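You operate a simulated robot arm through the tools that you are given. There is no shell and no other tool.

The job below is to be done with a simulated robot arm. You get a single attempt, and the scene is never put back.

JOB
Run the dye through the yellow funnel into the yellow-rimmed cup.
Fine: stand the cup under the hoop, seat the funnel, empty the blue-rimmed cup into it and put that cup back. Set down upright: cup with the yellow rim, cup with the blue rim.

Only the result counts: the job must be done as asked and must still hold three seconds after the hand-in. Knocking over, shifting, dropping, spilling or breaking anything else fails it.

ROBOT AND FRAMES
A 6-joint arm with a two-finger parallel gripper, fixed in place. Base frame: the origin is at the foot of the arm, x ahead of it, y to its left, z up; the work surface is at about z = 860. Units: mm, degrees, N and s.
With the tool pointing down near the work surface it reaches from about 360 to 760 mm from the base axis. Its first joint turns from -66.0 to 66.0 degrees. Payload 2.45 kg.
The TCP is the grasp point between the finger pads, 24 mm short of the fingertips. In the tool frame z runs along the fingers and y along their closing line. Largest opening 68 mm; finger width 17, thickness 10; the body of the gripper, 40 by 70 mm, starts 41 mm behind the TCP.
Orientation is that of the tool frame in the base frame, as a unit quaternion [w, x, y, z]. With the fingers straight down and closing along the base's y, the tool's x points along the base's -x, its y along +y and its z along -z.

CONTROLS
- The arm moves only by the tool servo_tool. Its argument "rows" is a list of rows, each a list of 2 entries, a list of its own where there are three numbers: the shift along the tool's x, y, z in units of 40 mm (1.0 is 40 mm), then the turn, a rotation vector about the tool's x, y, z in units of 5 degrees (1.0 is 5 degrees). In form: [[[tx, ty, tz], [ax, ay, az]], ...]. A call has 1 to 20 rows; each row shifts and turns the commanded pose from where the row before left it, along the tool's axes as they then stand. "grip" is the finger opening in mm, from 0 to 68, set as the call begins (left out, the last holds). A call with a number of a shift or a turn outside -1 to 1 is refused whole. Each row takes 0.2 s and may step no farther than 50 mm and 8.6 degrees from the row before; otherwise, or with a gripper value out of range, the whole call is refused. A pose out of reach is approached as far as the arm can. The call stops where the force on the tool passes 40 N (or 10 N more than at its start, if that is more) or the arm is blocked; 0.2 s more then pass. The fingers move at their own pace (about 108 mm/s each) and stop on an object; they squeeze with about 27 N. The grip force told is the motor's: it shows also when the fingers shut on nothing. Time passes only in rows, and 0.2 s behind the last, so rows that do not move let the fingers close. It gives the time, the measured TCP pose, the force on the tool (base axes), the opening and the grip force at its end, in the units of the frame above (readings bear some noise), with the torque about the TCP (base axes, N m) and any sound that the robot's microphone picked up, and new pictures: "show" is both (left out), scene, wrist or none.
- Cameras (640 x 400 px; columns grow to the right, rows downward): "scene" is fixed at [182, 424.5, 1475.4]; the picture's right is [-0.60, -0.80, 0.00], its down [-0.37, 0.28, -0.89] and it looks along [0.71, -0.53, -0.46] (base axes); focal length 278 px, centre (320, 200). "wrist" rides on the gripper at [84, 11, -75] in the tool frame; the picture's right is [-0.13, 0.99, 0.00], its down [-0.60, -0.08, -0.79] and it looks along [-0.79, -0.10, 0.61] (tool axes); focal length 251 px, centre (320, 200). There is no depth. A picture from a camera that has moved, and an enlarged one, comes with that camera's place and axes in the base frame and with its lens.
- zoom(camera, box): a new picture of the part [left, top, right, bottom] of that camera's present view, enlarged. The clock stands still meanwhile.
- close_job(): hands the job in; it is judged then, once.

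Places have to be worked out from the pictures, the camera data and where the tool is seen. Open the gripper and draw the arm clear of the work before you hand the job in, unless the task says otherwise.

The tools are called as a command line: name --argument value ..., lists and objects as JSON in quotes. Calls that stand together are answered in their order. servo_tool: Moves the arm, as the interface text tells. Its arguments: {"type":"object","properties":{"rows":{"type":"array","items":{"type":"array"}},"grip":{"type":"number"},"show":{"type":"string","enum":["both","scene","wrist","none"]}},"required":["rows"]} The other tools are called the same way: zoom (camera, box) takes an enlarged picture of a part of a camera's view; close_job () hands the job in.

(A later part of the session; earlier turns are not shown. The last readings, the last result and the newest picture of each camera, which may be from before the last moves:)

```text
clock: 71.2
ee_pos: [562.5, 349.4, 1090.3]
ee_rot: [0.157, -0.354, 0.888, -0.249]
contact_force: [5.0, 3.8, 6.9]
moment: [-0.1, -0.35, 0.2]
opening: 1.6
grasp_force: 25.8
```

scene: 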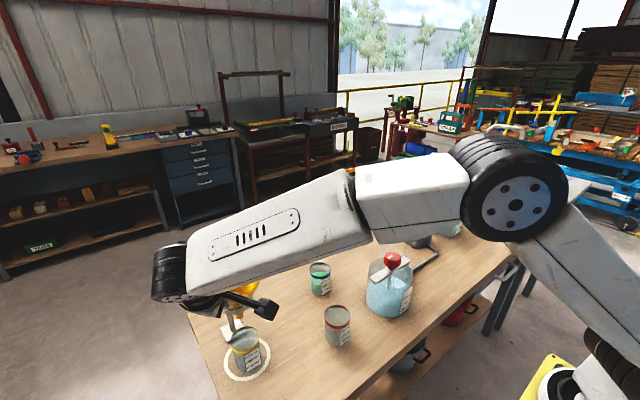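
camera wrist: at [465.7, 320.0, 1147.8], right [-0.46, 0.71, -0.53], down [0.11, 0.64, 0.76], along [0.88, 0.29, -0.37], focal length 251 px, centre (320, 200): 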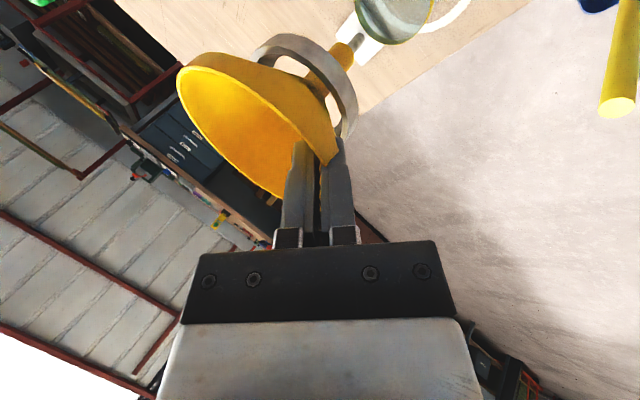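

Nearly balanced. I open the fingers to 10 mm to release the funnel into the hoop.

servo_tool --rows '[[[-0.012, 0, 0.002], [0, 0, 0]], [[0, 0, 0], [0, 0, 0]]]' --show "none"

servo_tool --rows '[[[0, 0, 0], [0, 0, 0]], [[0, 0, 0], [0, 0, 0]]]' --grip 10 --show "wrist"

zoom --camera "wrist" --box '[170, 0, 430, 200]'

```text
clock: 71.8
ee_pos: [564.3, 347.7, 1089.4]
ee_rot: [0.157, -0.355, 0.888, -0.249]
contact_force: [1.5, 1.2, 10.1]
moment: [-0.2, -0.27, 0.07]
opening: 1.3
grasp_force: 26.0
```

```text
clock: 72.4
ee_pos: [564.9, 347.9, 1087.7]
ee_rot: [0.155, -0.356, 0.888, -0.248]
contact_force: [-0.7, -0.5, -0.4]
moment: [-0.01, -0.02, 0.0]
opening: 10.1
grasp_force: 0.1
camera wrist: at [465.4, 319.0, 1137.8], right [-0.46, 0.71, -0.53], down [0.11, 0.64, 0.76], along [0.88, 0.29, -0.37], focal length 251 px, centre (320, 200)
```

wrist: 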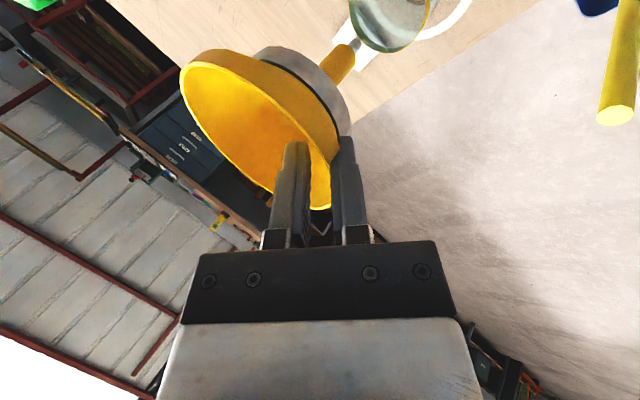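

```text
2.00 times, centred on (300, 100) of wrist
camera zoom: at [465.4, 319.0, 1137.8], right [-0.46, 0.71, -0.53], down [0.11, 0.64, 0.76], along [0.88, 0.29, -0.37], focal length 503 px, centre (360, 400)
```

zoom: 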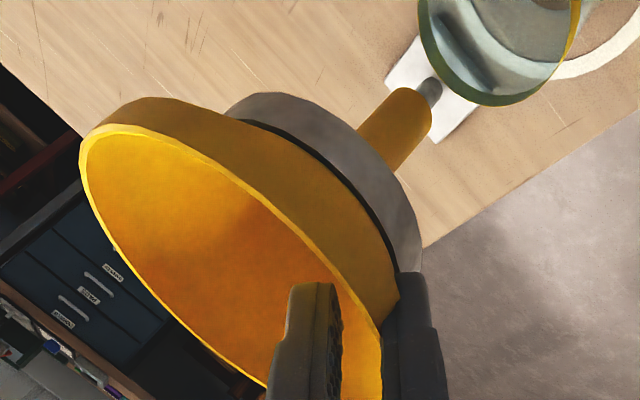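

The funnel sits in the hoop. I open a little further and withdraw along the tool axis.

servo_tool --rows '[[[0, 0, 0], [0, 0, 0]], [[0, 0, -0.2], [0, 0, 0]], [[0, 0, -0.4], [0, 0, 0]], [[0, 0, -0.6], [0, 0, 0]], [[0, 0, -0.8], [0, 0, 0]], [[0, 0, -0.8], [0, 0, 0]], [[0, 0, 0], [0, 0, 0]]]' --grip 17

zoom --camera "wrist" --box '[200, 0, 460, 200]'

zoom --camera "scene" --box '[190, 240, 310, 390]'

```text
clock: 74.0
ee_pos: [513.9, 385.7, 1181.7]
ee_rot: [0.156, -0.356, 0.888, -0.248]
contact_force: [0.4, -0.3, 0.6]
moment: [0.0, 0.0, 0.02]
opening: 17.0
grasp_force: 0.0
camera wrist: at [415.0, 355.7, 1231.4], right [-0.46, 0.71, -0.53], down [0.11, 0.64, 0.76], along [0.88, 0.29, -0.37], focal length 251 px, centre (320, 200)
```

scene: 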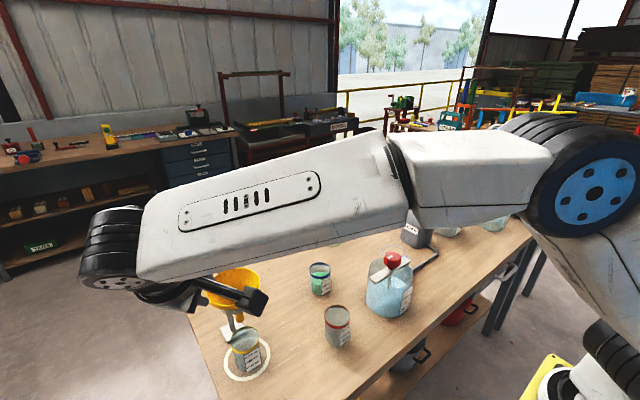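
wrist: 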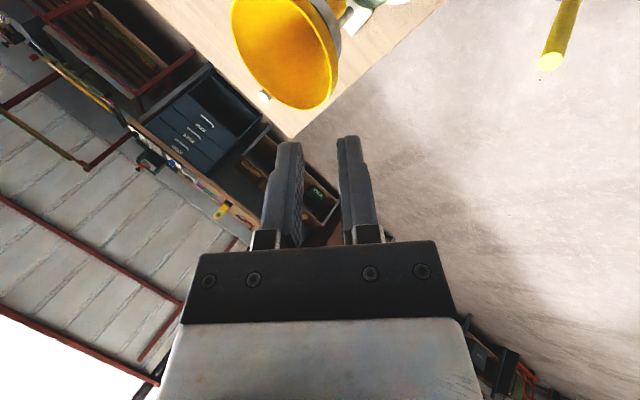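

```text
2.00 times, centred on (330, 100) of wrist
camera zoom: at [415.0, 355.7, 1231.4], right [-0.46, 0.71, -0.53], down [0.11, 0.64, 0.76], along [0.88, 0.29, -0.37], focal length 503 px, centre (300, 400)
```

zoom: 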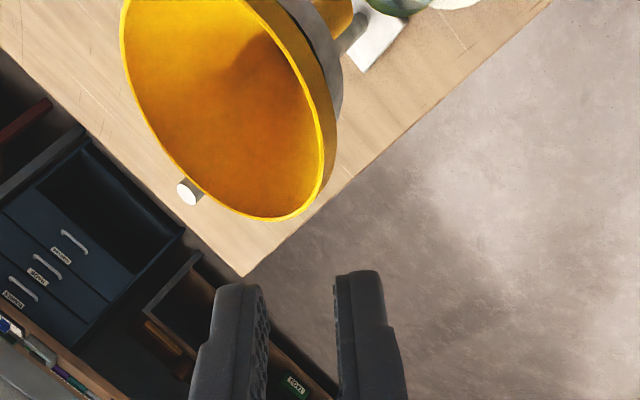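

```text
2.67 times, centred on (250, 315) of scene
camera zoom: at [181.9, 424.5, 1475.4], right [-0.6, -0.8, 0.0], down [-0.37, 0.28, -0.89], along [0.71, -0.53, -0.46], focal length 741 px, centre (507, -107)
```

zoom: 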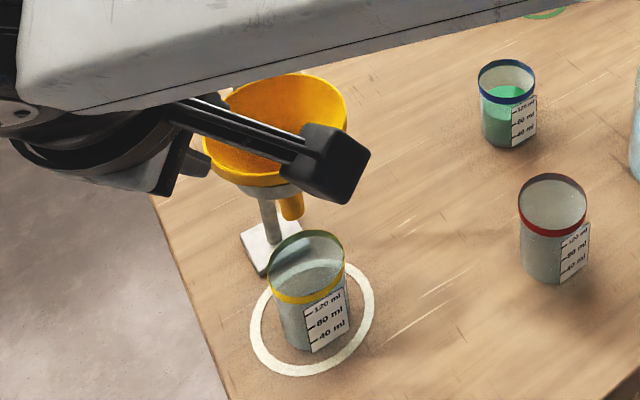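

The funnel is seated squarely in the hoop above the yellow-rimmed cup. Next is the blue cup, which I will grip from above with the camera on the far side so that it is on top when pouring. I lift clear, bring the tool vertical and move toward (600, 100).

servo_tool --rows '[[[-0.1, -0.55, -0.83], [0, 0, 0]], [[0, 0, 0], [-0.96, 0.166, -0.036]], [[0, 0, 0], [-0.96, 0.166, -0.036]], [[0, 0, 0], [-0.96, 0.166, -0.036]], [[0, 0, 0], [-0.96, 0.166, -0.036]], [[0, 0, 0], [-0.96, 0.166, -0.036]], [[0, 0, 0], [-0.96, 0.166, -0.036]], [[0, 0, 0], [-0.96, 0.166, -0.036]], [[0.442, -0.822, 0], [0, 0, 0]], [[0.442, -0.822, 0], [0, 0, 0]], [[0.442, -0.822, 0], [0, 0, 0]], [[0.442, -0.822, 0], [0, 0, 0]], [[0.442, -0.822, 0], [0, 0, 0]], [[0.442, -0.822, 0], [0, 0, 0]], [[0.442, -0.822, 0], [0, 0, 0]], [[0.442, -0.822, 0], [0, 0, 0]], [[0, 0, 0], [0, 0, 0]]]' --grip 68 --show "scene"

zoom --camera "scene" --box '[200, 240, 290, 390]'

```text
clock: 77.6
ee_pos: [598.9, 99.4, 1223.3]
ee_rot: [0.0, -0.382, 0.924, 0.0]
contact_force: [0.3, 0.3, -0.7]
moment: [0.02, -0.03, 0.02]
opening: 67.8
grasp_force: 0.0
```

scene: 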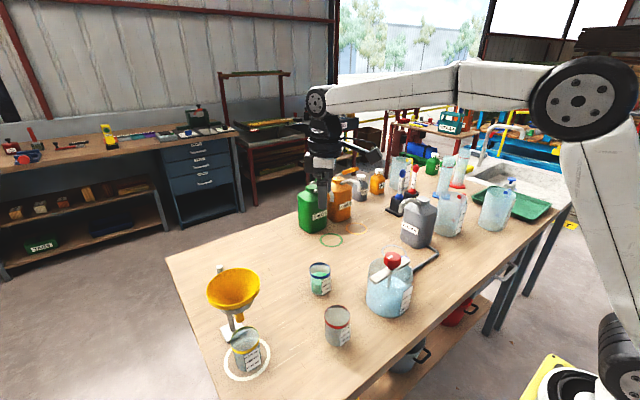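

```text
2.67 times, centred on (245, 315) of scene
camera zoom: at [182.0, 424.5, 1475.4], right [-0.6, -0.8, 0.0], down [-0.37, 0.28, -0.89], along [0.71, -0.53, -0.46], focal length 741 px, centre (520, -107)
```

zoom: 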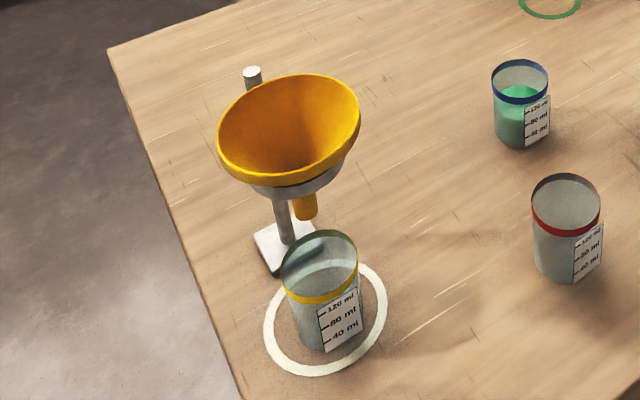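

The funnel is properly seated over the cup. I now yaw the tool by +180° about its axis in two halves, watching for joint limits.

servo_tool --rows '[[[0, 0, 0], [0, 0, 1]], [[0, 0, 0], [0, 0, 1]], [[0, 0, 0], [0, 0, 1]], [[0, 0, 0], [0, 0, 1]], [[0, 0, 0], [0, 0, 1]], [[0, 0, 0], [0, 0, 1]], [[0, 0, 0], [0, 0, 1]], [[0, 0, 0], [0, 0, 1]], [[0, 0, 0], [0, 0, 1]], [[0, 0, 0], [0, 0, 1]], [[0, 0, 0], [0, 0, 1]], [[0, 0, 0], [0, 0, 1]], [[0, 0, 0], [0, 0, 1]], [[0, 0, 0], [0, 0, 1]], [[0, 0, 0], [0, 0, 1]], [[0, 0, 0], [0, 0, 1]], [[0, 0, 0], [0, 0, 1]], [[0, 0, 0], [0, 0, 1]], [[0, 0, 0], [0, 0, 1]], [[0, 0, 0], [0, 0, 1]]]' --show "none"

servo_tool --rows '[[[0, 0, 0], [0, 0, 1]], [[0, 0, 0], [0, 0, 1]], [[0, 0, 0], [0, 0, 1]], [[0, 0, 0], [0, 0, 1]], [[0, 0, 0], [0, 0, 1]], [[0, 0, 0], [0, 0, 1]], [[0, 0, 0], [0, 0, 1]], [[0, 0, 0], [0, 0, 1]], [[0, 0, 0], [0, 0, 1]], [[0, 0, 0], [0, 0, 1]], [[0, 0, 0], [0, 0, 1]], [[0, 0, 0], [0, 0, 1]], [[0, 0, 0], [0, 0, 1]], [[0, 0, 0], [0, 0, 1]], [[0, 0, 0], [0, 0, 1]], [[0, 0, 0], [0, 0, 1]], [[0, 0, 0], [0, 0, 0]]]'

```text
clock: 81.8
ee_pos: [599.2, 99.1, 1221.9]
ee_rot: [-0.001, 0.463, 0.887, 0.0]
contact_force: [-0.2, 0.5, -0.5]
moment: [-0.01, 0.0, 0.01]
opening: 68.1
grasp_force: 0.0
```

```text
clock: 85.4
ee_pos: [599.8, 99.4, 1223.1]
ee_rot: [0.001, 0.924, 0.382, -0.001]
contact_force: [-0.8, 0.0, -0.1]
moment: [-0.03, -0.01, 0.0]
opening: 67.8
grasp_force: 0.2
camera wrist: at [666.7, 149.4, 1298.5], right [0.61, -0.79, 0.0], down [-0.48, -0.37, 0.79], along [-0.63, -0.48, -0.61], focal length 251 px, centre (320, 200)
```

scene: 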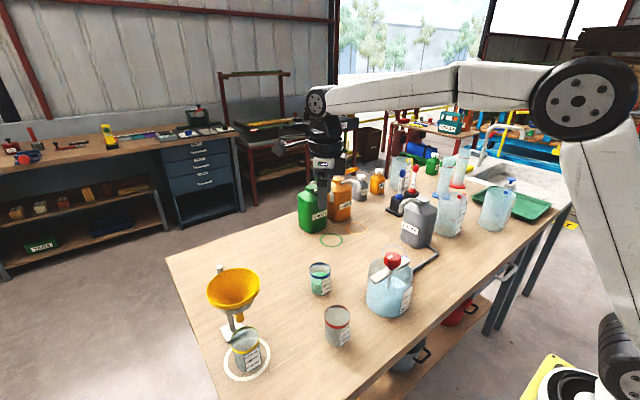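
wrist: 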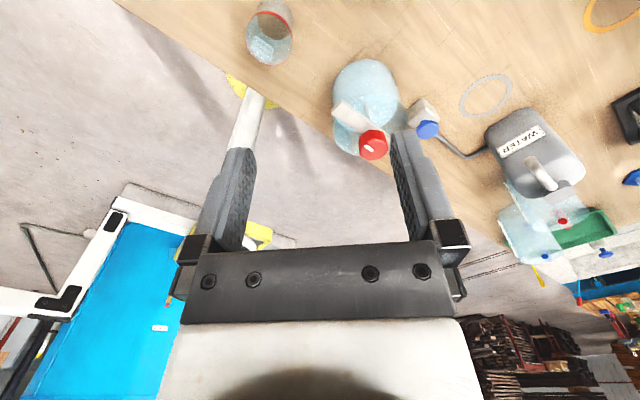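

The yaw is reached. Before gripping, I rehearse the pouring attitude empty and high above the funnel to be sure that the arm can reach it.

servo_tool --rows '[[[0.5725, -0.484, -0.022], [0, 0, 0]], [[0.5725, -0.484, -0.022], [0, 0, 0]], [[0.5725, -0.484, -0.022], [0, 0, 0]], [[0.5725, -0.484, -0.022], [0, 0, 0]], [[0.5725, -0.484, -0.022], [0, 0, 0]], [[0.5725, -0.484, -0.022], [0, 0, 0]], [[0.5725, -0.484, -0.022], [0, 0, 0]], [[0.5725, -0.484, -0.022], [0, 0, 0]], [[0, 0, 0], [0, 0, 0]]]' --show "none"

servo_tool --rows '[[[0, 0, 0], [0, 1, 0]], [[0, 0, 0], [0, 1, 0]], [[0, 0, 0], [0, 1, 0]], [[0, 0, 0], [0, 1, 0]], [[0, 0, 0], [0, 1, 0]], [[0, 0, 0], [0, 1, 0]], [[0, 0, 0], [0, 1, 0]], [[0, 0, 0], [0, 1, 0]], [[0, 0, 0], [0, 1, 0]], [[0, 0, 0], [0, 1, 0]], [[0, 0, 0], [0, 1, 0]], [[0, 0, 0], [0, 1, 0]], [[0, 0, 0], [0, 1, 0]], [[0, 0, 0], [0, 1, 0]], [[0, 0, 0], [0, 1, 0]], [[0, 0, 0], [0, 1, 0]], [[0, 0, 0], [0, 1, 0]], [[0, 0, 0], [0, 1, 0]], [[0, 0, 0], [0, 1, 0]], [[0, 0, 0], [0, 1, 0]]]'

```text
clock: 87.4
ee_pos: [619.1, 339.8, 1228.5]
ee_rot: [0.0, 0.924, 0.383, -0.001]
contact_force: [0.4, -0.5, 0.7]
moment: [-0.03, -0.05, -0.02]
opening: 67.7
grasp_force: 0.0
```

```text
clock: 91.6
ee_pos: [619.5, 338.7, 1229.4]
ee_rot: [-0.293, 0.594, 0.246, 0.708]
contact_force: [0.6, 0.8, 0.0]
moment: [-0.04, -0.02, 0.0]
opening: 68.1
grasp_force: 0.0
camera wrist: at [563.9, 266.7, 1300.1], right [0.72, -0.69, -0.13], down [-0.53, -0.42, -0.73], along [0.45, 0.59, -0.67], focal length 251 px, centre (320, 200)
```

scene: 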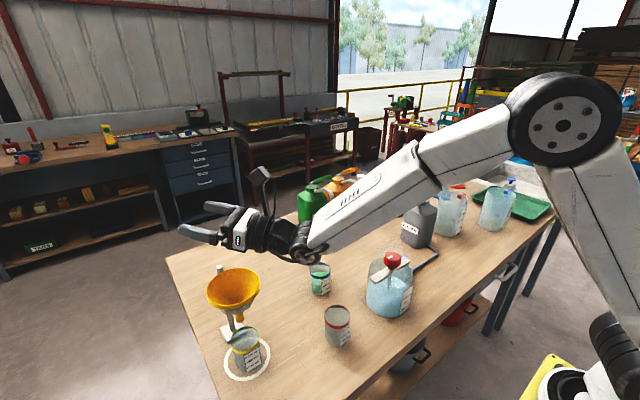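
wrist: 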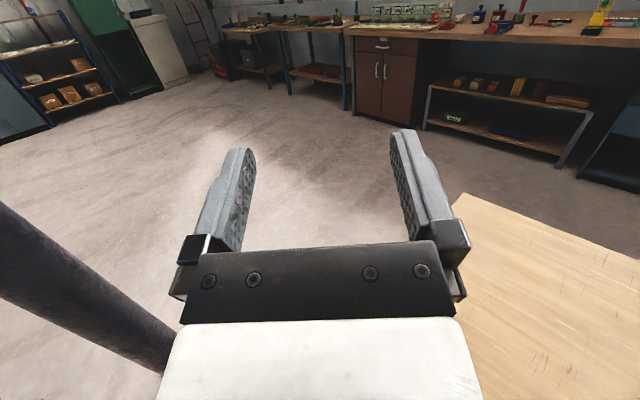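

The 100° attitude is fully reachable. I also rehearse 110° at the real pouring height.

servo_tool --rows '[[[-0.58, 0, -0.1], [0, 0, 0]], [[-0.58, 0, -0.1], [0, 0, 0]], [[-0.58, 0, -0.1], [0, 0, 0]], [[0, 0, 0], [0, 1, 0]], [[0, 0, 0], [0, 1, 0]], [[0, 0, 0], [0, 1, 0]], [[0, 0, 0], [0, 0, 0]]]'

```text
clock: 93.2
ee_pos: [624.9, 328.7, 1157.3]
ee_rot: [-0.325, 0.495, 0.21, 0.778]
contact_force: [0.1, -0.4, -0.6]
moment: [0.03, 0.01, -0.02]
opening: 68.2
grasp_force: 0.0
out of reach, approached as far as the arm can: row 5, 6
camera wrist: at [560.7, 244.9, 1204.5], right [0.75, -0.66, -0.11], down [-0.38, -0.28, -0.88], along [0.55, 0.7, -0.46], focal length 251 px, centre (320, 200)
```

scene: 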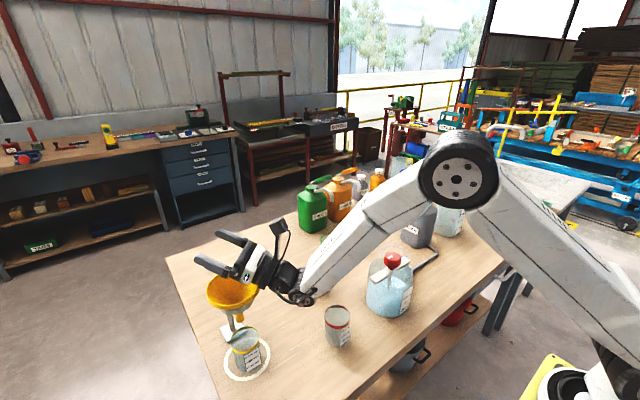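
wrist: 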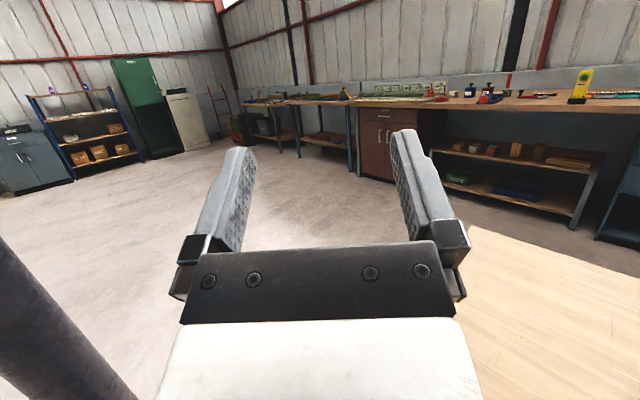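

About 105° is the practical limit at that height, which is enough to drain a straight-walled cup. I reverse back to vertical and return toward the blue cup.

servo_tool --rows '[[[0, 0, 0], [0, -1, 0]], [[0, 0, 0], [0, -1, 0]], [[0, 0, 0], [0, -1, 0]], [[0.58, 0, 0.1], [0, 0, 0]], [[0.58, 0, 0.1], [0, 0, 0]], [[0.58, 0, 0.1], [0, 0, 0]], [[0, 0, 0], [0, -1, 0]], [[0, 0, 0], [0, -1, 0]], [[0, 0, 0], [0, -1, 0]], [[0, 0, 0], [0, -1, 0]], [[0, 0, 0], [0, -1, 0]], [[0, 0, 0], [0, -1, 0]], [[0, 0, 0], [0, -1, 0]], [[0, 0, 0], [0, -1, 0]], [[0, 0, 0], [0, -1, 0]], [[0, 0, 0], [0, -1, 0]], [[0, 0, 0], [0, 0, 0]]]' --show "none"

servo_tool --rows '[[[0, 0, 0], [0, -1, 0]], [[0, 0, 0], [0, -1, 0]], [[0, 0, 0], [0, -1, 0]], [[0, 0, 0], [0, -1, 0]], [[0, 0, 0], [0, -1, 0]], [[0, 0, 0], [0, -1, 0]], [[0, 0, 0], [0, -1, 0]], [[0, 0, 0], [0, -1, 0]], [[0, 0, 0], [0, -1, 0]], [[0, 0, 0], [0, -1, 0]], [[0, 0, 0], [0, 0, 0]]]' --show "none"

```text
clock: 96.8
ee_pos: [626.7, 327.6, 1230.5]
ee_rot: [-0.161, 0.838, 0.347, 0.39]
contact_force: [1.1, -0.1, 0.0]
moment: [0.01, 0.0, 0.01]
opening: 67.9
grasp_force: 0.1
```

```text
clock: 99.2
ee_pos: [625.3, 328.2, 1228.5]
ee_rot: [0.001, 0.924, 0.382, -0.001]
contact_force: [0.7, -0.2, 0.0]
moment: [0.0, 0.0, 0.01]
opening: 67.7
grasp_force: 0.0
```

I move over to above the blue cup, around (673, 55), and down to z≈1050 for a close alignment view.

servo_tool --rows '[[[-0.497, 0.71, 0], [0, 0, 0]], [[-0.497, 0.71, 0], [0, 0, 0]], [[-0.497, 0.71, 0], [0, 0, 0]], [[-0.497, 0.71, 0], [0, 0, 0]], [[-0.497, 0.71, 0], [0, 0, 0]], [[-0.497, 0.71, 0], [0, 0, 0]], [[-0.497, 0.71, 0], [0, 0, 0]], [[-0.497, 0.71, 0], [0, 0, 0]], [[0, 0, 0.9], [0, 0, 0]], [[0, 0, 0.9], [0, 0, 0]], [[0, 0, 0.9], [0, 0, 0]], [[0, 0, 0.9], [0, 0, 0]], [[0, 0, 0.85], [0, 0, 0]], [[0, 0, 0], [0, 0, 0]]]'

zoom --camera "wrist" --box '[200, 0, 440, 160]'

zoom --camera "scene" --box '[270, 210, 370, 310]'

```text
clock: 102.2
ee_pos: [672.1, 55.5, 1051.6]
ee_rot: [0.0, 0.924, 0.383, -0.001]
contact_force: [0.5, 0.1, 0.0]
moment: [0.0, -0.02, 0.0]
opening: 68.0
grasp_force: 0.0
camera wrist: at [740.4, 105.4, 1128.0], right [0.61, -0.79, 0.0], down [-0.48, -0.37, 0.79], along [-0.63, -0.48, -0.61], focal length 251 px, centre (320, 200)
```

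scene: 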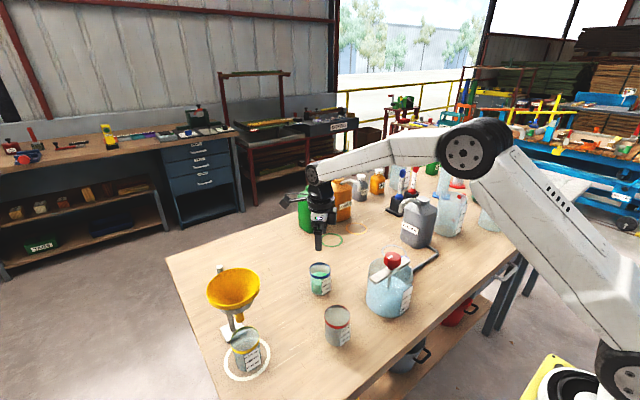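
wrist: 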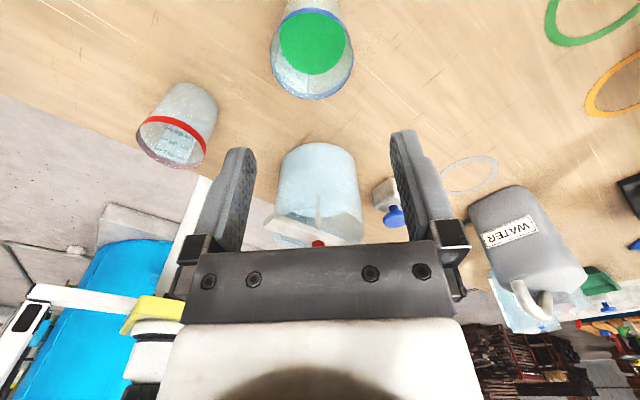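

```text
2.50 times, centred on (320, 80) of wrist
camera zoom: at [740.4, 105.4, 1128.0], right [0.61, -0.79, 0.0], down [-0.48, -0.37, 0.79], along [-0.63, -0.48, -0.61], focal length 629 px, centre (320, 500)
```

zoom: 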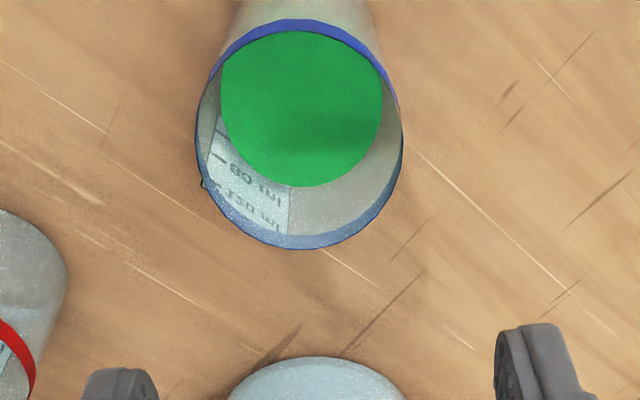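

```text
4.00 times, centred on (320, 260) of scene
camera zoom: at [182.0, 424.5, 1475.4], right [-0.6, -0.8, 0.0], down [-0.37, 0.28, -0.89], along [0.71, -0.53, -0.46], focal length 1112 px, centre (320, -40)
```

zoom: 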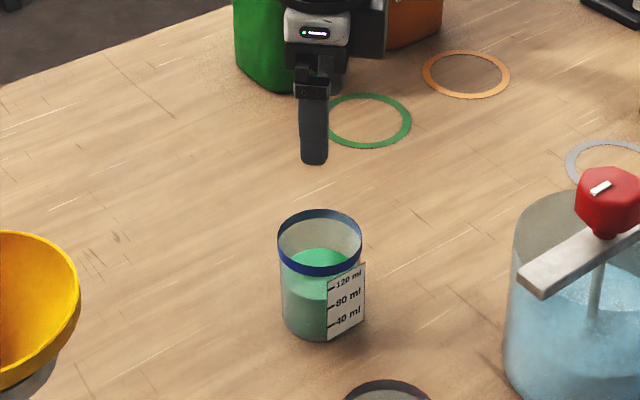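

The rim appears offset by about −5.5 mm along the finger-closing direction and +4 mm along tool x. I correct this, descend to z≈985 and re-check.

servo_tool --rows '[[[0.09, -0.1375, 0], [0, 0, 0]], [[0, 0, 0.8], [0, 0, 0]], [[0, 0, 0.8], [0, 0, 0]], [[0, 0, 0], [0, 0, 0]]]'

zoom --camera "wrist" --box '[200, 0, 440, 160]'

zoom --camera "scene" --box '[280, 220, 360, 300]'

```text
clock: 103.2
ee_pos: [672.7, 62.4, 988.0]
ee_rot: [0.001, 0.924, 0.382, -0.001]
contact_force: [0.7, 0.0, 0.3]
moment: [-0.02, -0.04, 0.01]
opening: 68.0
grasp_force: 0.2
camera wrist: at [739.7, 112.8, 1063.8], right [0.61, -0.79, 0.0], down [-0.48, -0.37, 0.79], along [-0.63, -0.48, -0.61], focal length 251 px, centre (320, 200)
```

scene: 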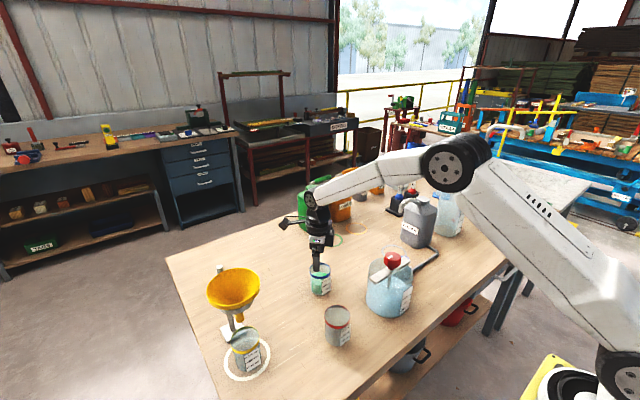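
wrist: 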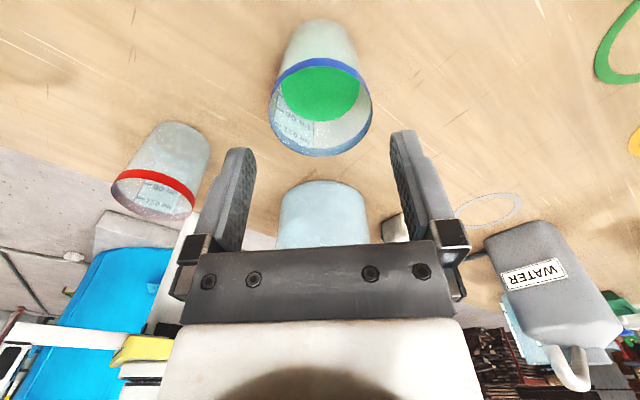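

```text
2.50 times, centred on (320, 80) of wrist
camera zoom: at [739.7, 112.8, 1063.8], right [0.61, -0.79, 0.0], down [-0.48, -0.37, 0.79], along [-0.63, -0.48, -0.61], focal length 629 px, centre (320, 500)
```

zoom: 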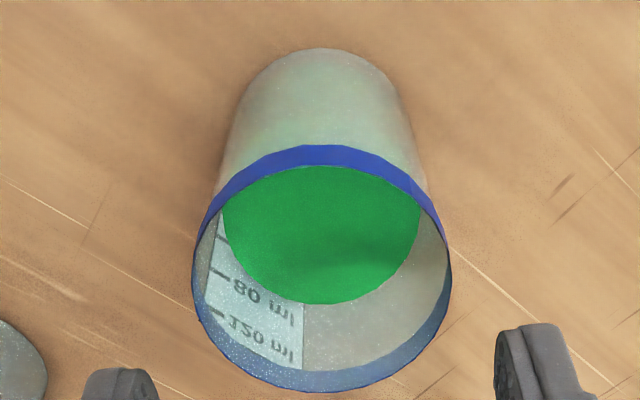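

```text
5.00 times, centred on (320, 260) of scene
camera zoom: at [182.0, 424.5, 1475.4], right [-0.6, -0.8, 0.0], down [-0.37, 0.28, -0.89], along [0.71, -0.53, -0.46], focal length 1389 px, centre (320, -100)
```

zoom: 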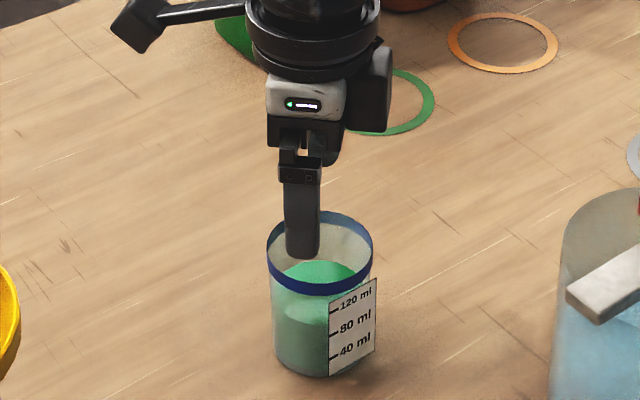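

The cup is now centred between the fingers. I shift 2 mm along tool x and descend 71 mm to grip just below the rim.

servo_tool --rows '[[[0.055, 0, 0], [0, 0, 0]], [[0, 0, 0.45], [0, 0, 0]], [[0, 0, 0.45], [0, 0, 0]], [[0, 0, 0.45], [0, 0, 0]], [[0, 0, 0.4375], [0, 0, 0]], [[0, 0, 0], [0, 0, 0]]]'

zoom --camera "scene" --box '[280, 220, 360, 300]'

```text
clock: 104.6
ee_pos: [674.3, 61.9, 915.3]
ee_rot: [0.0, 0.924, 0.382, -0.001]
contact_force: [-0.1, -0.4, -0.5]
moment: [0.01, -0.01, 0.0]
opening: 68.1
grasp_force: 0.1
camera wrist: at [741.5, 112.9, 992.5], right [0.61, -0.79, 0.0], down [-0.48, -0.37, 0.79], along [-0.63, -0.48, -0.61], focal length 251 px, centre (320, 200)
```

scene: 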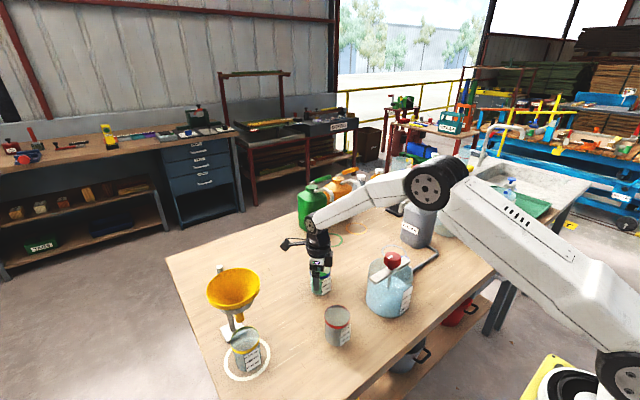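
wrist: 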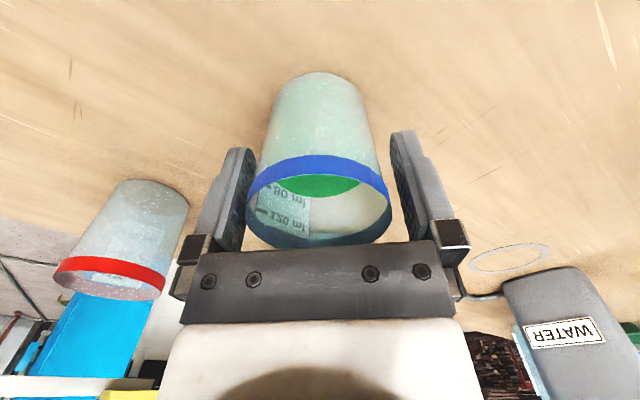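

```text
5.00 times, centred on (320, 260) of scene
camera zoom: at [182.0, 424.5, 1475.4], right [-0.6, -0.8, 0.0], down [-0.37, 0.28, -0.89], along [0.71, -0.53, -0.46], focal length 1389 px, centre (320, -100)
```

zoom: 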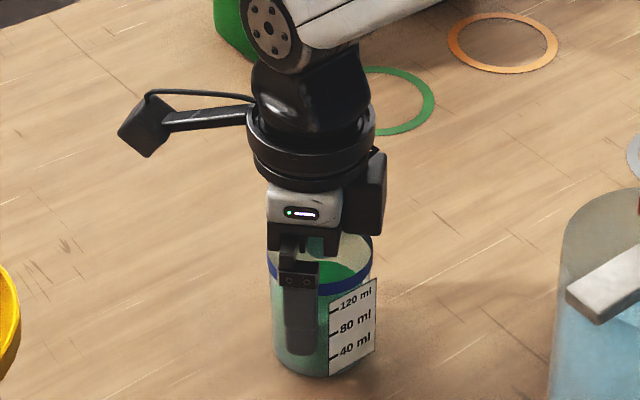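

The cup sits squarely between the pads. I record this place (TCP ≈ (674.3, 61.4, 917)) for the return and close the fingers.

servo_tool --rows '[[[0, 0, 0], [0, 0, 0]], [[0, 0, 0], [0, 0, 0]], [[0, 0, 0], [0, 0, 0]]]' --grip 40 --show "wrist"

```text
clock: 105.4
ee_pos: [673.7, 63.5, 915.7]
ee_rot: [0.001, 0.924, 0.382, -0.001]
contact_force: [0.8, -0.5, -0.7]
moment: [0.0, -0.05, 0.0]
opening: 59.2
grasp_force: 26.9
camera wrist: at [741.4, 112.9, 992.6], right [0.61, -0.79, 0.0], down [-0.48, -0.37, 0.79], along [-0.63, -0.48, -0.61], focal length 251 px, centre (320, 200)
```

wrist: 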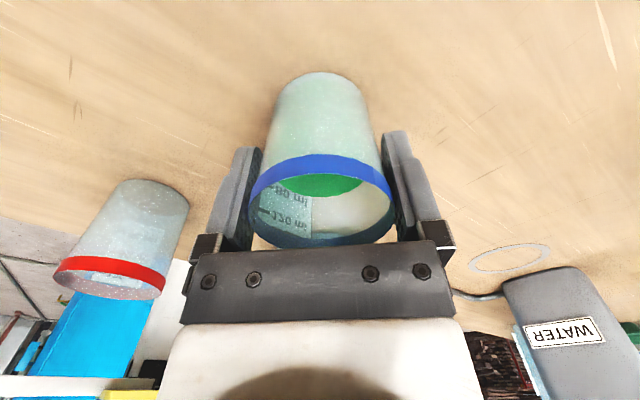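

The blue cup is held (59.2 mm). I lift it straight up gently by about 270 mm.

servo_tool --rows '[[[0, 0, -0.1], [0, 0, 0]], [[0, 0, -0.25], [0, 0, 0]], [[0, 0, -0.4], [0, 0, 0]], [[0, 0, -0.55], [0, 0, 0]], [[0, 0, -0.65], [0, 0, 0]], [[0, 0, -0.7], [0, 0, 0]], [[0, 0, -0.7], [0, 0, 0]], [[0, 0, -0.7], [0, 0, 0]], [[0, 0, -0.7], [0, 0, 0]], [[0, 0, -0.65], [0, 0, 0]], [[0, 0, -0.55], [0, 0, 0]], [[0, 0, -0.4], [0, 0, 0]], [[0, 0, -0.25], [0, 0, 0]], [[0, 0, -0.1], [0, 0, 0]], [[0, 0, 0], [0, 0, 0]]]'

```text
clock: 108.6
ee_pos: [674.2, 61.9, 1184.0]
ee_rot: [0.001, 0.924, 0.383, -0.001]
contact_force: [-0.1, -0.2, -0.6]
moment: [-0.05, 0.0, 0.01]
opening: 59.4
grasp_force: 27.5
camera wrist: at [741.4, 112.7, 1260.9], right [0.61, -0.79, 0.0], down [-0.48, -0.37, 0.79], along [-0.63, -0.48, -0.61], focal length 251 px, centre (320, 200)
```

scene: 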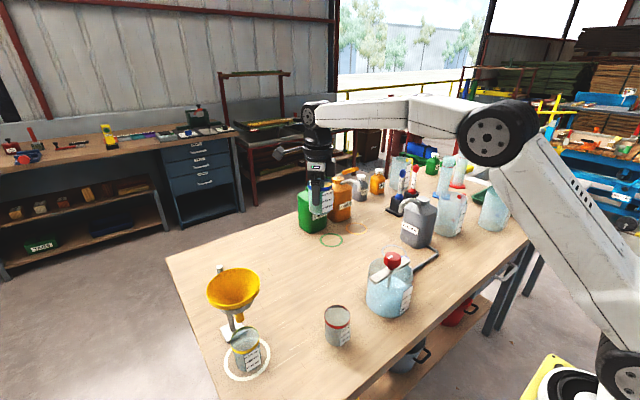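
wrist: 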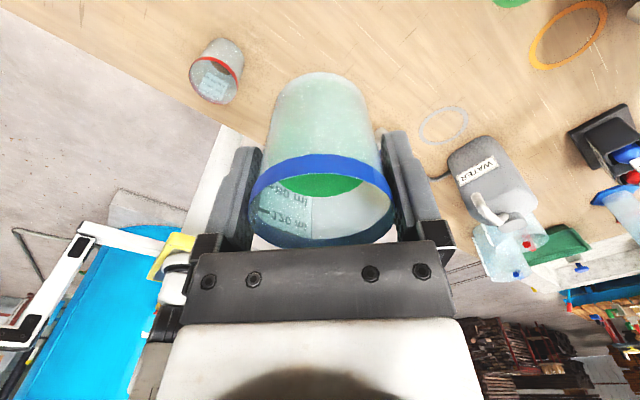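

The cup is lifted with the dye level inside. I carry it smoothly at this height to the start of the pour, beside and above the funnel at about (630, 348).

servo_tool --rows '[[[0.0977, -0.1332, 0], [0, 0, 0]], [[0.1953, -0.2664, 0], [0, 0, 0]], [[0.293, -0.3995, 0], [0, 0, 0]], [[0.3906, -0.5327, 0], [0, 0, 0]], [[0.3906, -0.5327, 0], [0, 0, 0]], [[0.3906, -0.5327, 0], [0, 0, 0]], [[0.3906, -0.5327, 0], [0, 0, 0]], [[0.3906, -0.5327, 0], [0, 0, 0]], [[0.3906, -0.5327, 0], [0, 0, 0]], [[0.3906, -0.5327, 0], [0, 0, 0]], [[0.3906, -0.5327, 0], [0, 0, 0]], [[0.293, -0.3995, 0], [0, 0, 0]], [[0.1953, -0.2664, 0], [0, 0, 0]], [[0.0977, -0.1332, 0], [0, 0, 0]], [[0, 0, 0], [0, 0, 0]]]'

zoom --camera "scene" --box '[170, 190, 300, 330]'

zoom --camera "wrist" --box '[200, 40, 460, 260]'

```text
clock: 111.8
ee_pos: [629.9, 348.7, 1185.6]
ee_rot: [0.0, 0.923, 0.384, -0.001]
contact_force: [-0.4, -0.7, -1.3]
moment: [-0.02, -0.01, -0.02]
opening: 59.2
grasp_force: 26.9
camera wrist: at [696.7, 399.6, 1260.3], right [0.61, -0.79, 0.0], down [-0.48, -0.37, 0.79], along [-0.63, -0.48, -0.61], focal length 251 px, centre (320, 200)
```

scene: 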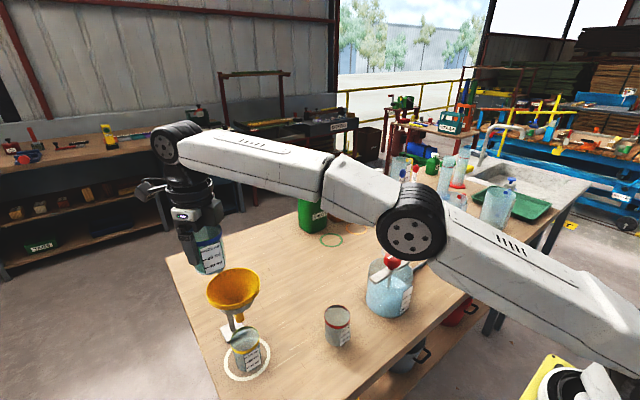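
wrist: 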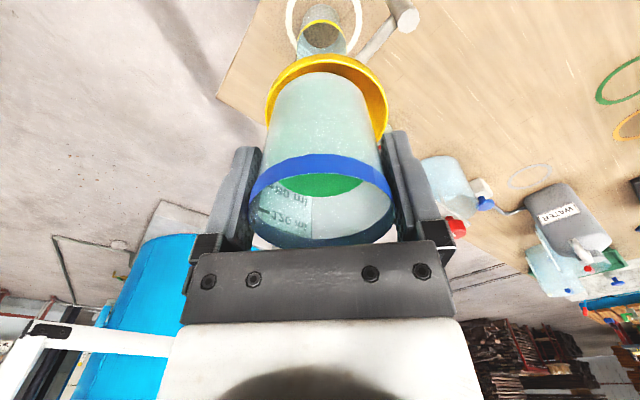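

```text
2.86 times, centred on (235, 260) of scene
camera zoom: at [182.0, 424.5, 1475.4], right [-0.6, -0.8, 0.0], down [-0.37, 0.28, -0.89], along [0.71, -0.53, -0.46], focal length 794 px, centre (563, 29)
```

zoom: 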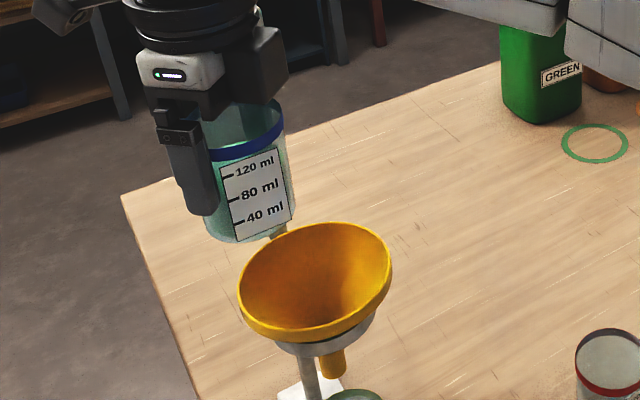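

```text
1.82 times, centred on (330, 150) of wrist
camera zoom: at [696.7, 399.6, 1260.3], right [0.61, -0.79, 0.0], down [-0.48, -0.37, 0.79], along [-0.63, -0.48, -0.61], focal length 457 px, centre (302, 291)
```

zoom: 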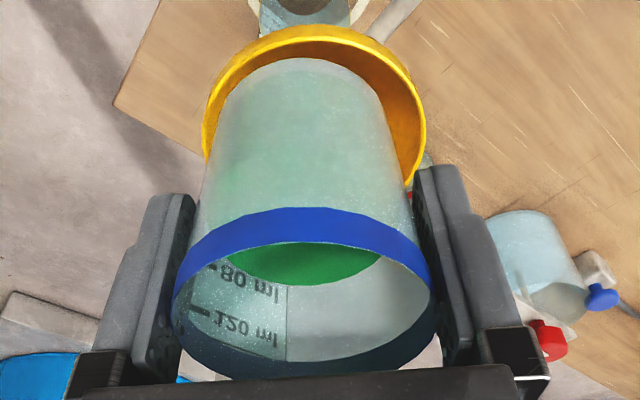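

The cup is upright above the far side of the funnel and laterally within 2.4 mm. I trim that and tilt to 40° while lowering along the planned arc, then check.

servo_tool --rows '[[[0, 0.06, 0], [0, 0, 0]], [[0.026, 0, 0.058], [0, 1, 0]], [[0.021, 0, 0.06], [0, 1, 0]], [[0.001, 0, 0.079], [0, 1, 0]], [[-0.006, 0, 0.079], [0, 1, 0]], [[-0.033, 0, 0.097], [0, 1, 0]], [[-0.041, 0, 0.094], [0, 1, 0]], [[-0.055, 0, 0.072], [0, 1, 0]], [[-0.061, 0, 0.067], [0, 1, 0]], [[0, 0, 0], [0, 0, 0]]]'

zoom --camera "scene" --box '[170, 190, 300, 330]'

zoom --camera "wrist" --box '[200, 40, 460, 260]'

```text
clock: 114.0
ee_pos: [634.3, 349.1, 1157.9]
ee_rot: [-0.131, 0.868, 0.36, 0.316]
contact_force: [0.7, -0.6, -0.6]
moment: [0.0, 0.02, -0.01]
opening: 59.1
grasp_force: 27.4
camera wrist: at [652.5, 352.3, 1270.6], right [0.63, -0.77, -0.08], down [-0.74, -0.63, 0.22], along [-0.22, -0.08, -0.97], focal length 251 px, centre (320, 200)
```

scene: 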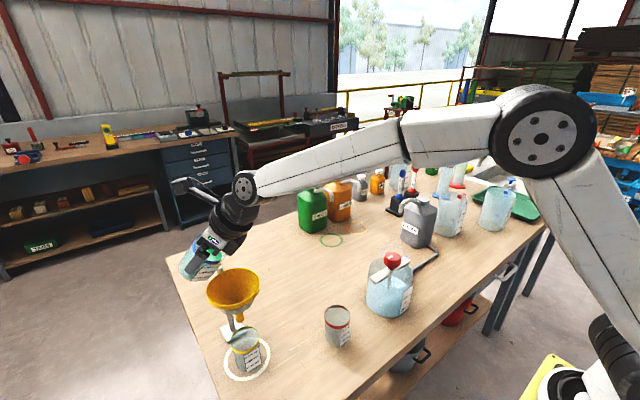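
wrist: 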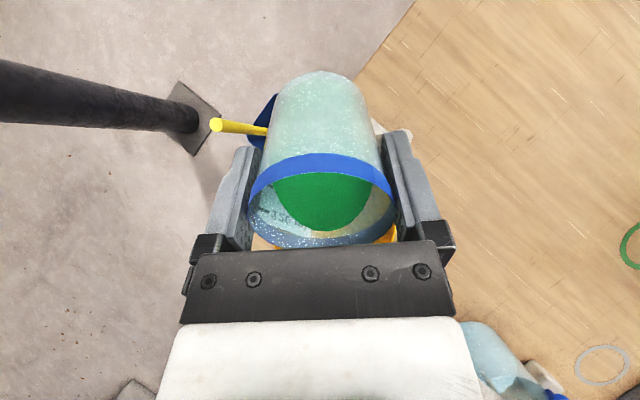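

```text
2.86 times, centred on (235, 260) of scene
camera zoom: at [182.0, 424.5, 1475.4], right [-0.6, -0.8, 0.0], down [-0.37, 0.28, -0.89], along [0.71, -0.53, -0.46], focal length 794 px, centre (563, 29)
```

zoom: 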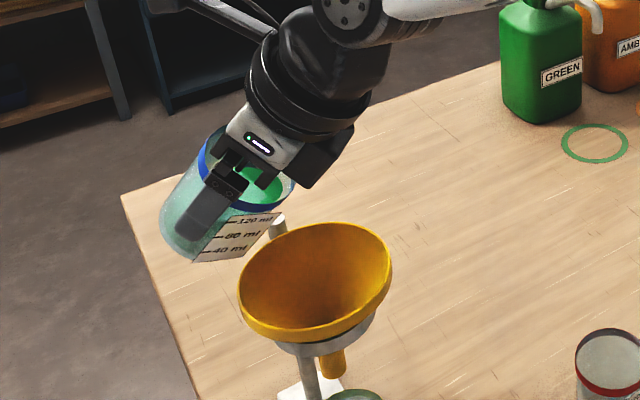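

```text
1.82 times, centred on (330, 150) of wrist
camera zoom: at [652.5, 352.3, 1270.6], right [0.63, -0.77, -0.08], down [-0.74, -0.63, 0.22], along [-0.22, -0.08, -0.97], focal length 457 px, centre (302, 291)
```

zoom: 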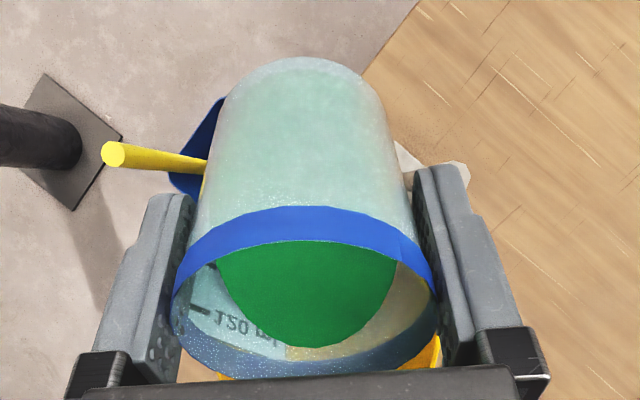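

The lip is right over the funnel, slightly beyond centre as planned. I tilt on slowly to 60°, in 2.5° steps.

servo_tool --rows '[[[-0.0415, 0, 0.034], [0, 0.5, 0]], [[-0.0415, 0, 0.034], [0, 0.5, 0]], [[-0.055, 0, 0.037], [0, 0.5, 0]], [[-0.055, 0, 0.037], [0, 0.5, 0]], [[-0.0335, 0, 0.007], [0, 0.5, 0]], [[-0.0335, 0, 0.007], [0, 0.5, 0]], [[0, 0, 0], [0, 0, 0]], [[-0.0365, 0, 0.0025], [0, 0.5, 0]], [[-0.0365, 0, 0.0025], [0, 0.5, 0]], [[0, 0, 0], [0, 0, 0]]]'

zoom --camera "scene" --box '[170, 220, 300, 390]'

zoom --camera "wrist" --box '[200, 40, 460, 260]'

```text
clock: 116.2
ee_pos: [630.1, 346.5, 1142.8]
ee_rot: [-0.192, 0.8, 0.332, 0.462]
contact_force: [0.5, 0.6, -0.8]
moment: [-0.01, 0.02, 0.01]
opening: 59.1
grasp_force: 26.7
camera wrist: at [621.4, 321.5, 1254.5], right [0.66, -0.75, -0.11], down [-0.76, -0.64, -0.13], along [0.02, 0.17, -0.99], focal length 251 px, centre (320, 200)
```

scene: 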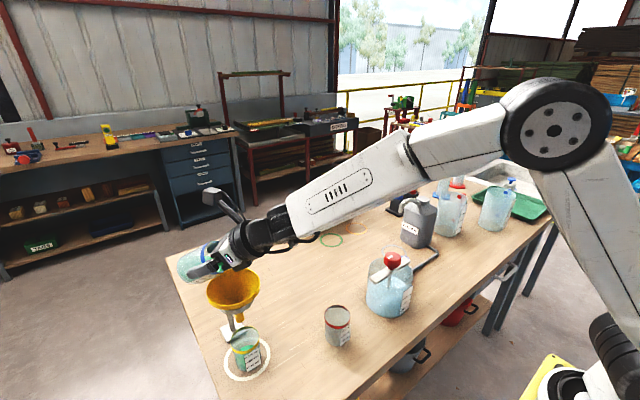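
wrist: 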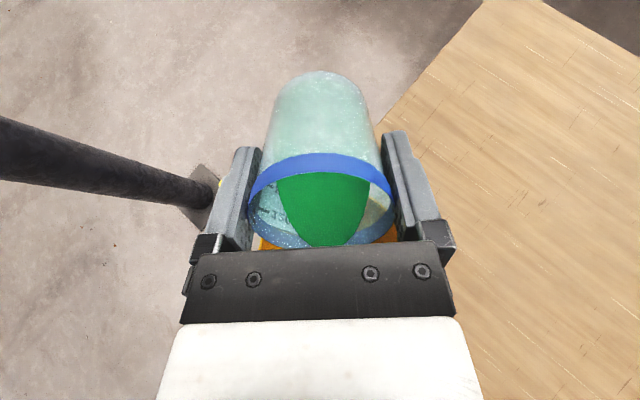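

```text
2.35 times, centred on (235, 305) of scene
camera zoom: at [182.0, 424.5, 1475.4], right [-0.6, -0.8, 0.0], down [-0.37, 0.28, -0.89], along [0.71, -0.53, -0.46], focal length 654 px, centre (520, -47)
```

zoom: 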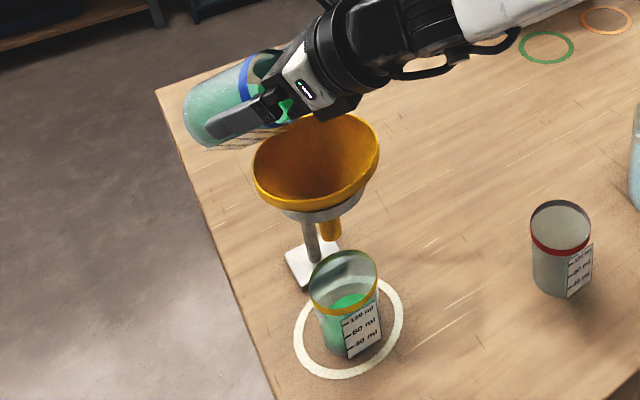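

```text
1.82 times, centred on (330, 150) of wrist
camera zoom: at [621.4, 321.5, 1254.5], right [0.66, -0.75, -0.11], down [-0.76, -0.64, -0.13], along [0.02, 0.17, -0.99], focal length 457 px, centre (302, 291)
```

zoom: 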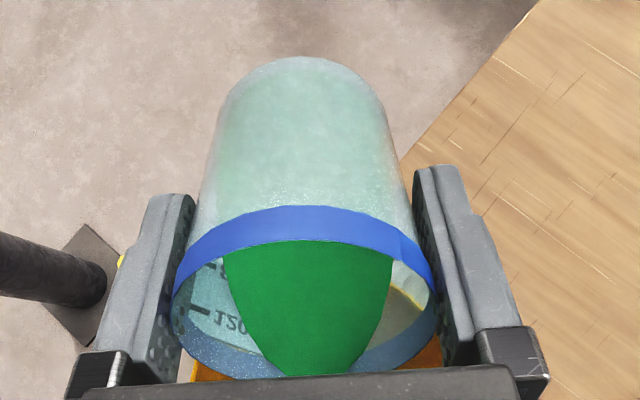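

The dye is flowing through the funnel and already stands green in the yellow-rimmed cup, with no spill visible. I continue slowly to 80°.

servo_tool --rows '[[[-0.028, 0, -0.0085], [0, 0.5, 0]], [[-0.028, 0, -0.0085], [0, 0.5, 0]], [[0, 0, 0], [0, 0, 0]], [[-0.0305, 0, -0.012], [0, 0.5, 0]], [[-0.0305, 0, -0.012], [0, 0.5, 0]], [[0, 0, 0], [0, 0, 0]], [[-0.009, 0, -0.0245], [0, 0.5, 0]], [[-0.009, 0, -0.0245], [0, 0.5, 0]], [[0, 0, 0], [0, 0, 0]], [[-0.01, 0, -0.027], [0, 0.5, 0]], [[-0.01, 0, -0.027], [0, 0.5, 0]], [[0, 0, 0], [0, 0, 0]], [[0, 0, 0], [0, 0, 0]]]'

zoom --camera "scene" --box '[170, 220, 300, 390]'

zoom --camera "wrist" --box '[200, 40, 460, 260]'

```text
clock: 119.0
ee_pos: [624.3, 340.3, 1139.0]
ee_rot: [-0.246, 0.708, 0.294, 0.593]
contact_force: [0.6, -0.2, -0.8]
moment: [-0.03, 0.0, 0.01]
opening: 59.0
grasp_force: 26.7
camera wrist: at [590.4, 289.9, 1236.5], right [0.68, -0.72, -0.13], down [-0.68, -0.57, -0.46], along [0.25, 0.4, -0.88], focal length 251 px, centre (320, 200)
```

scene: 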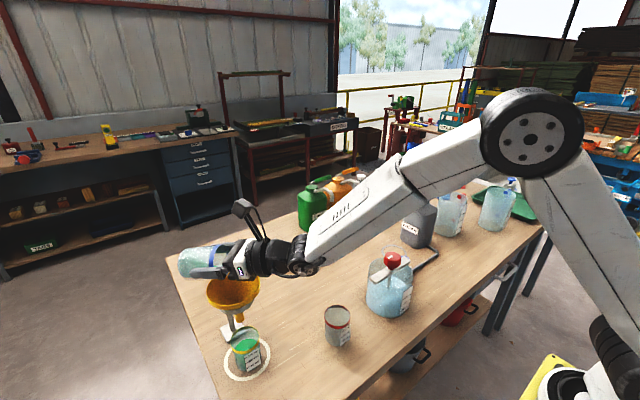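
wrist: 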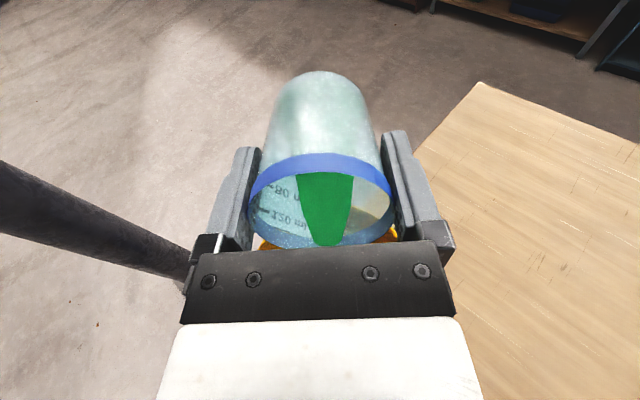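

```text
2.35 times, centred on (235, 305) of scene
camera zoom: at [182.0, 424.5, 1475.4], right [-0.6, -0.8, 0.0], down [-0.37, 0.28, -0.89], along [0.71, -0.53, -0.46], focal length 654 px, centre (520, -47)
```

zoom: 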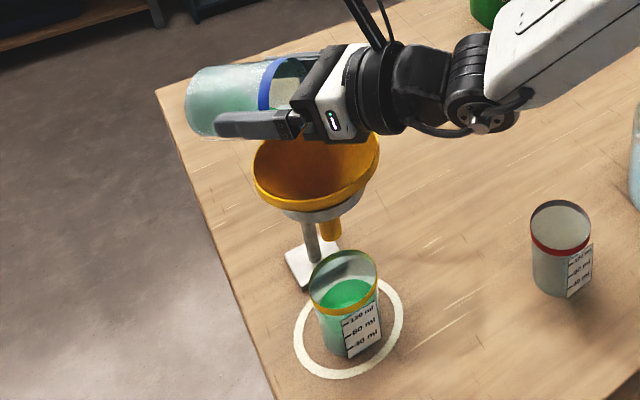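

```text
1.82 times, centred on (330, 150) of wrist
camera zoom: at [590.4, 289.9, 1236.5], right [0.68, -0.72, -0.13], down [-0.68, -0.57, -0.46], along [0.25, 0.4, -0.88], focal length 457 px, centre (302, 291)
```

zoom: 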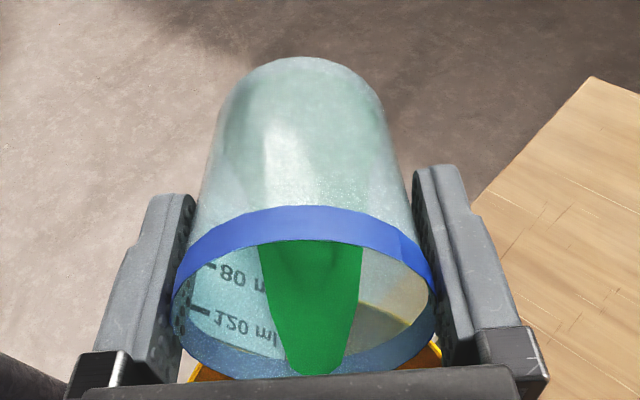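

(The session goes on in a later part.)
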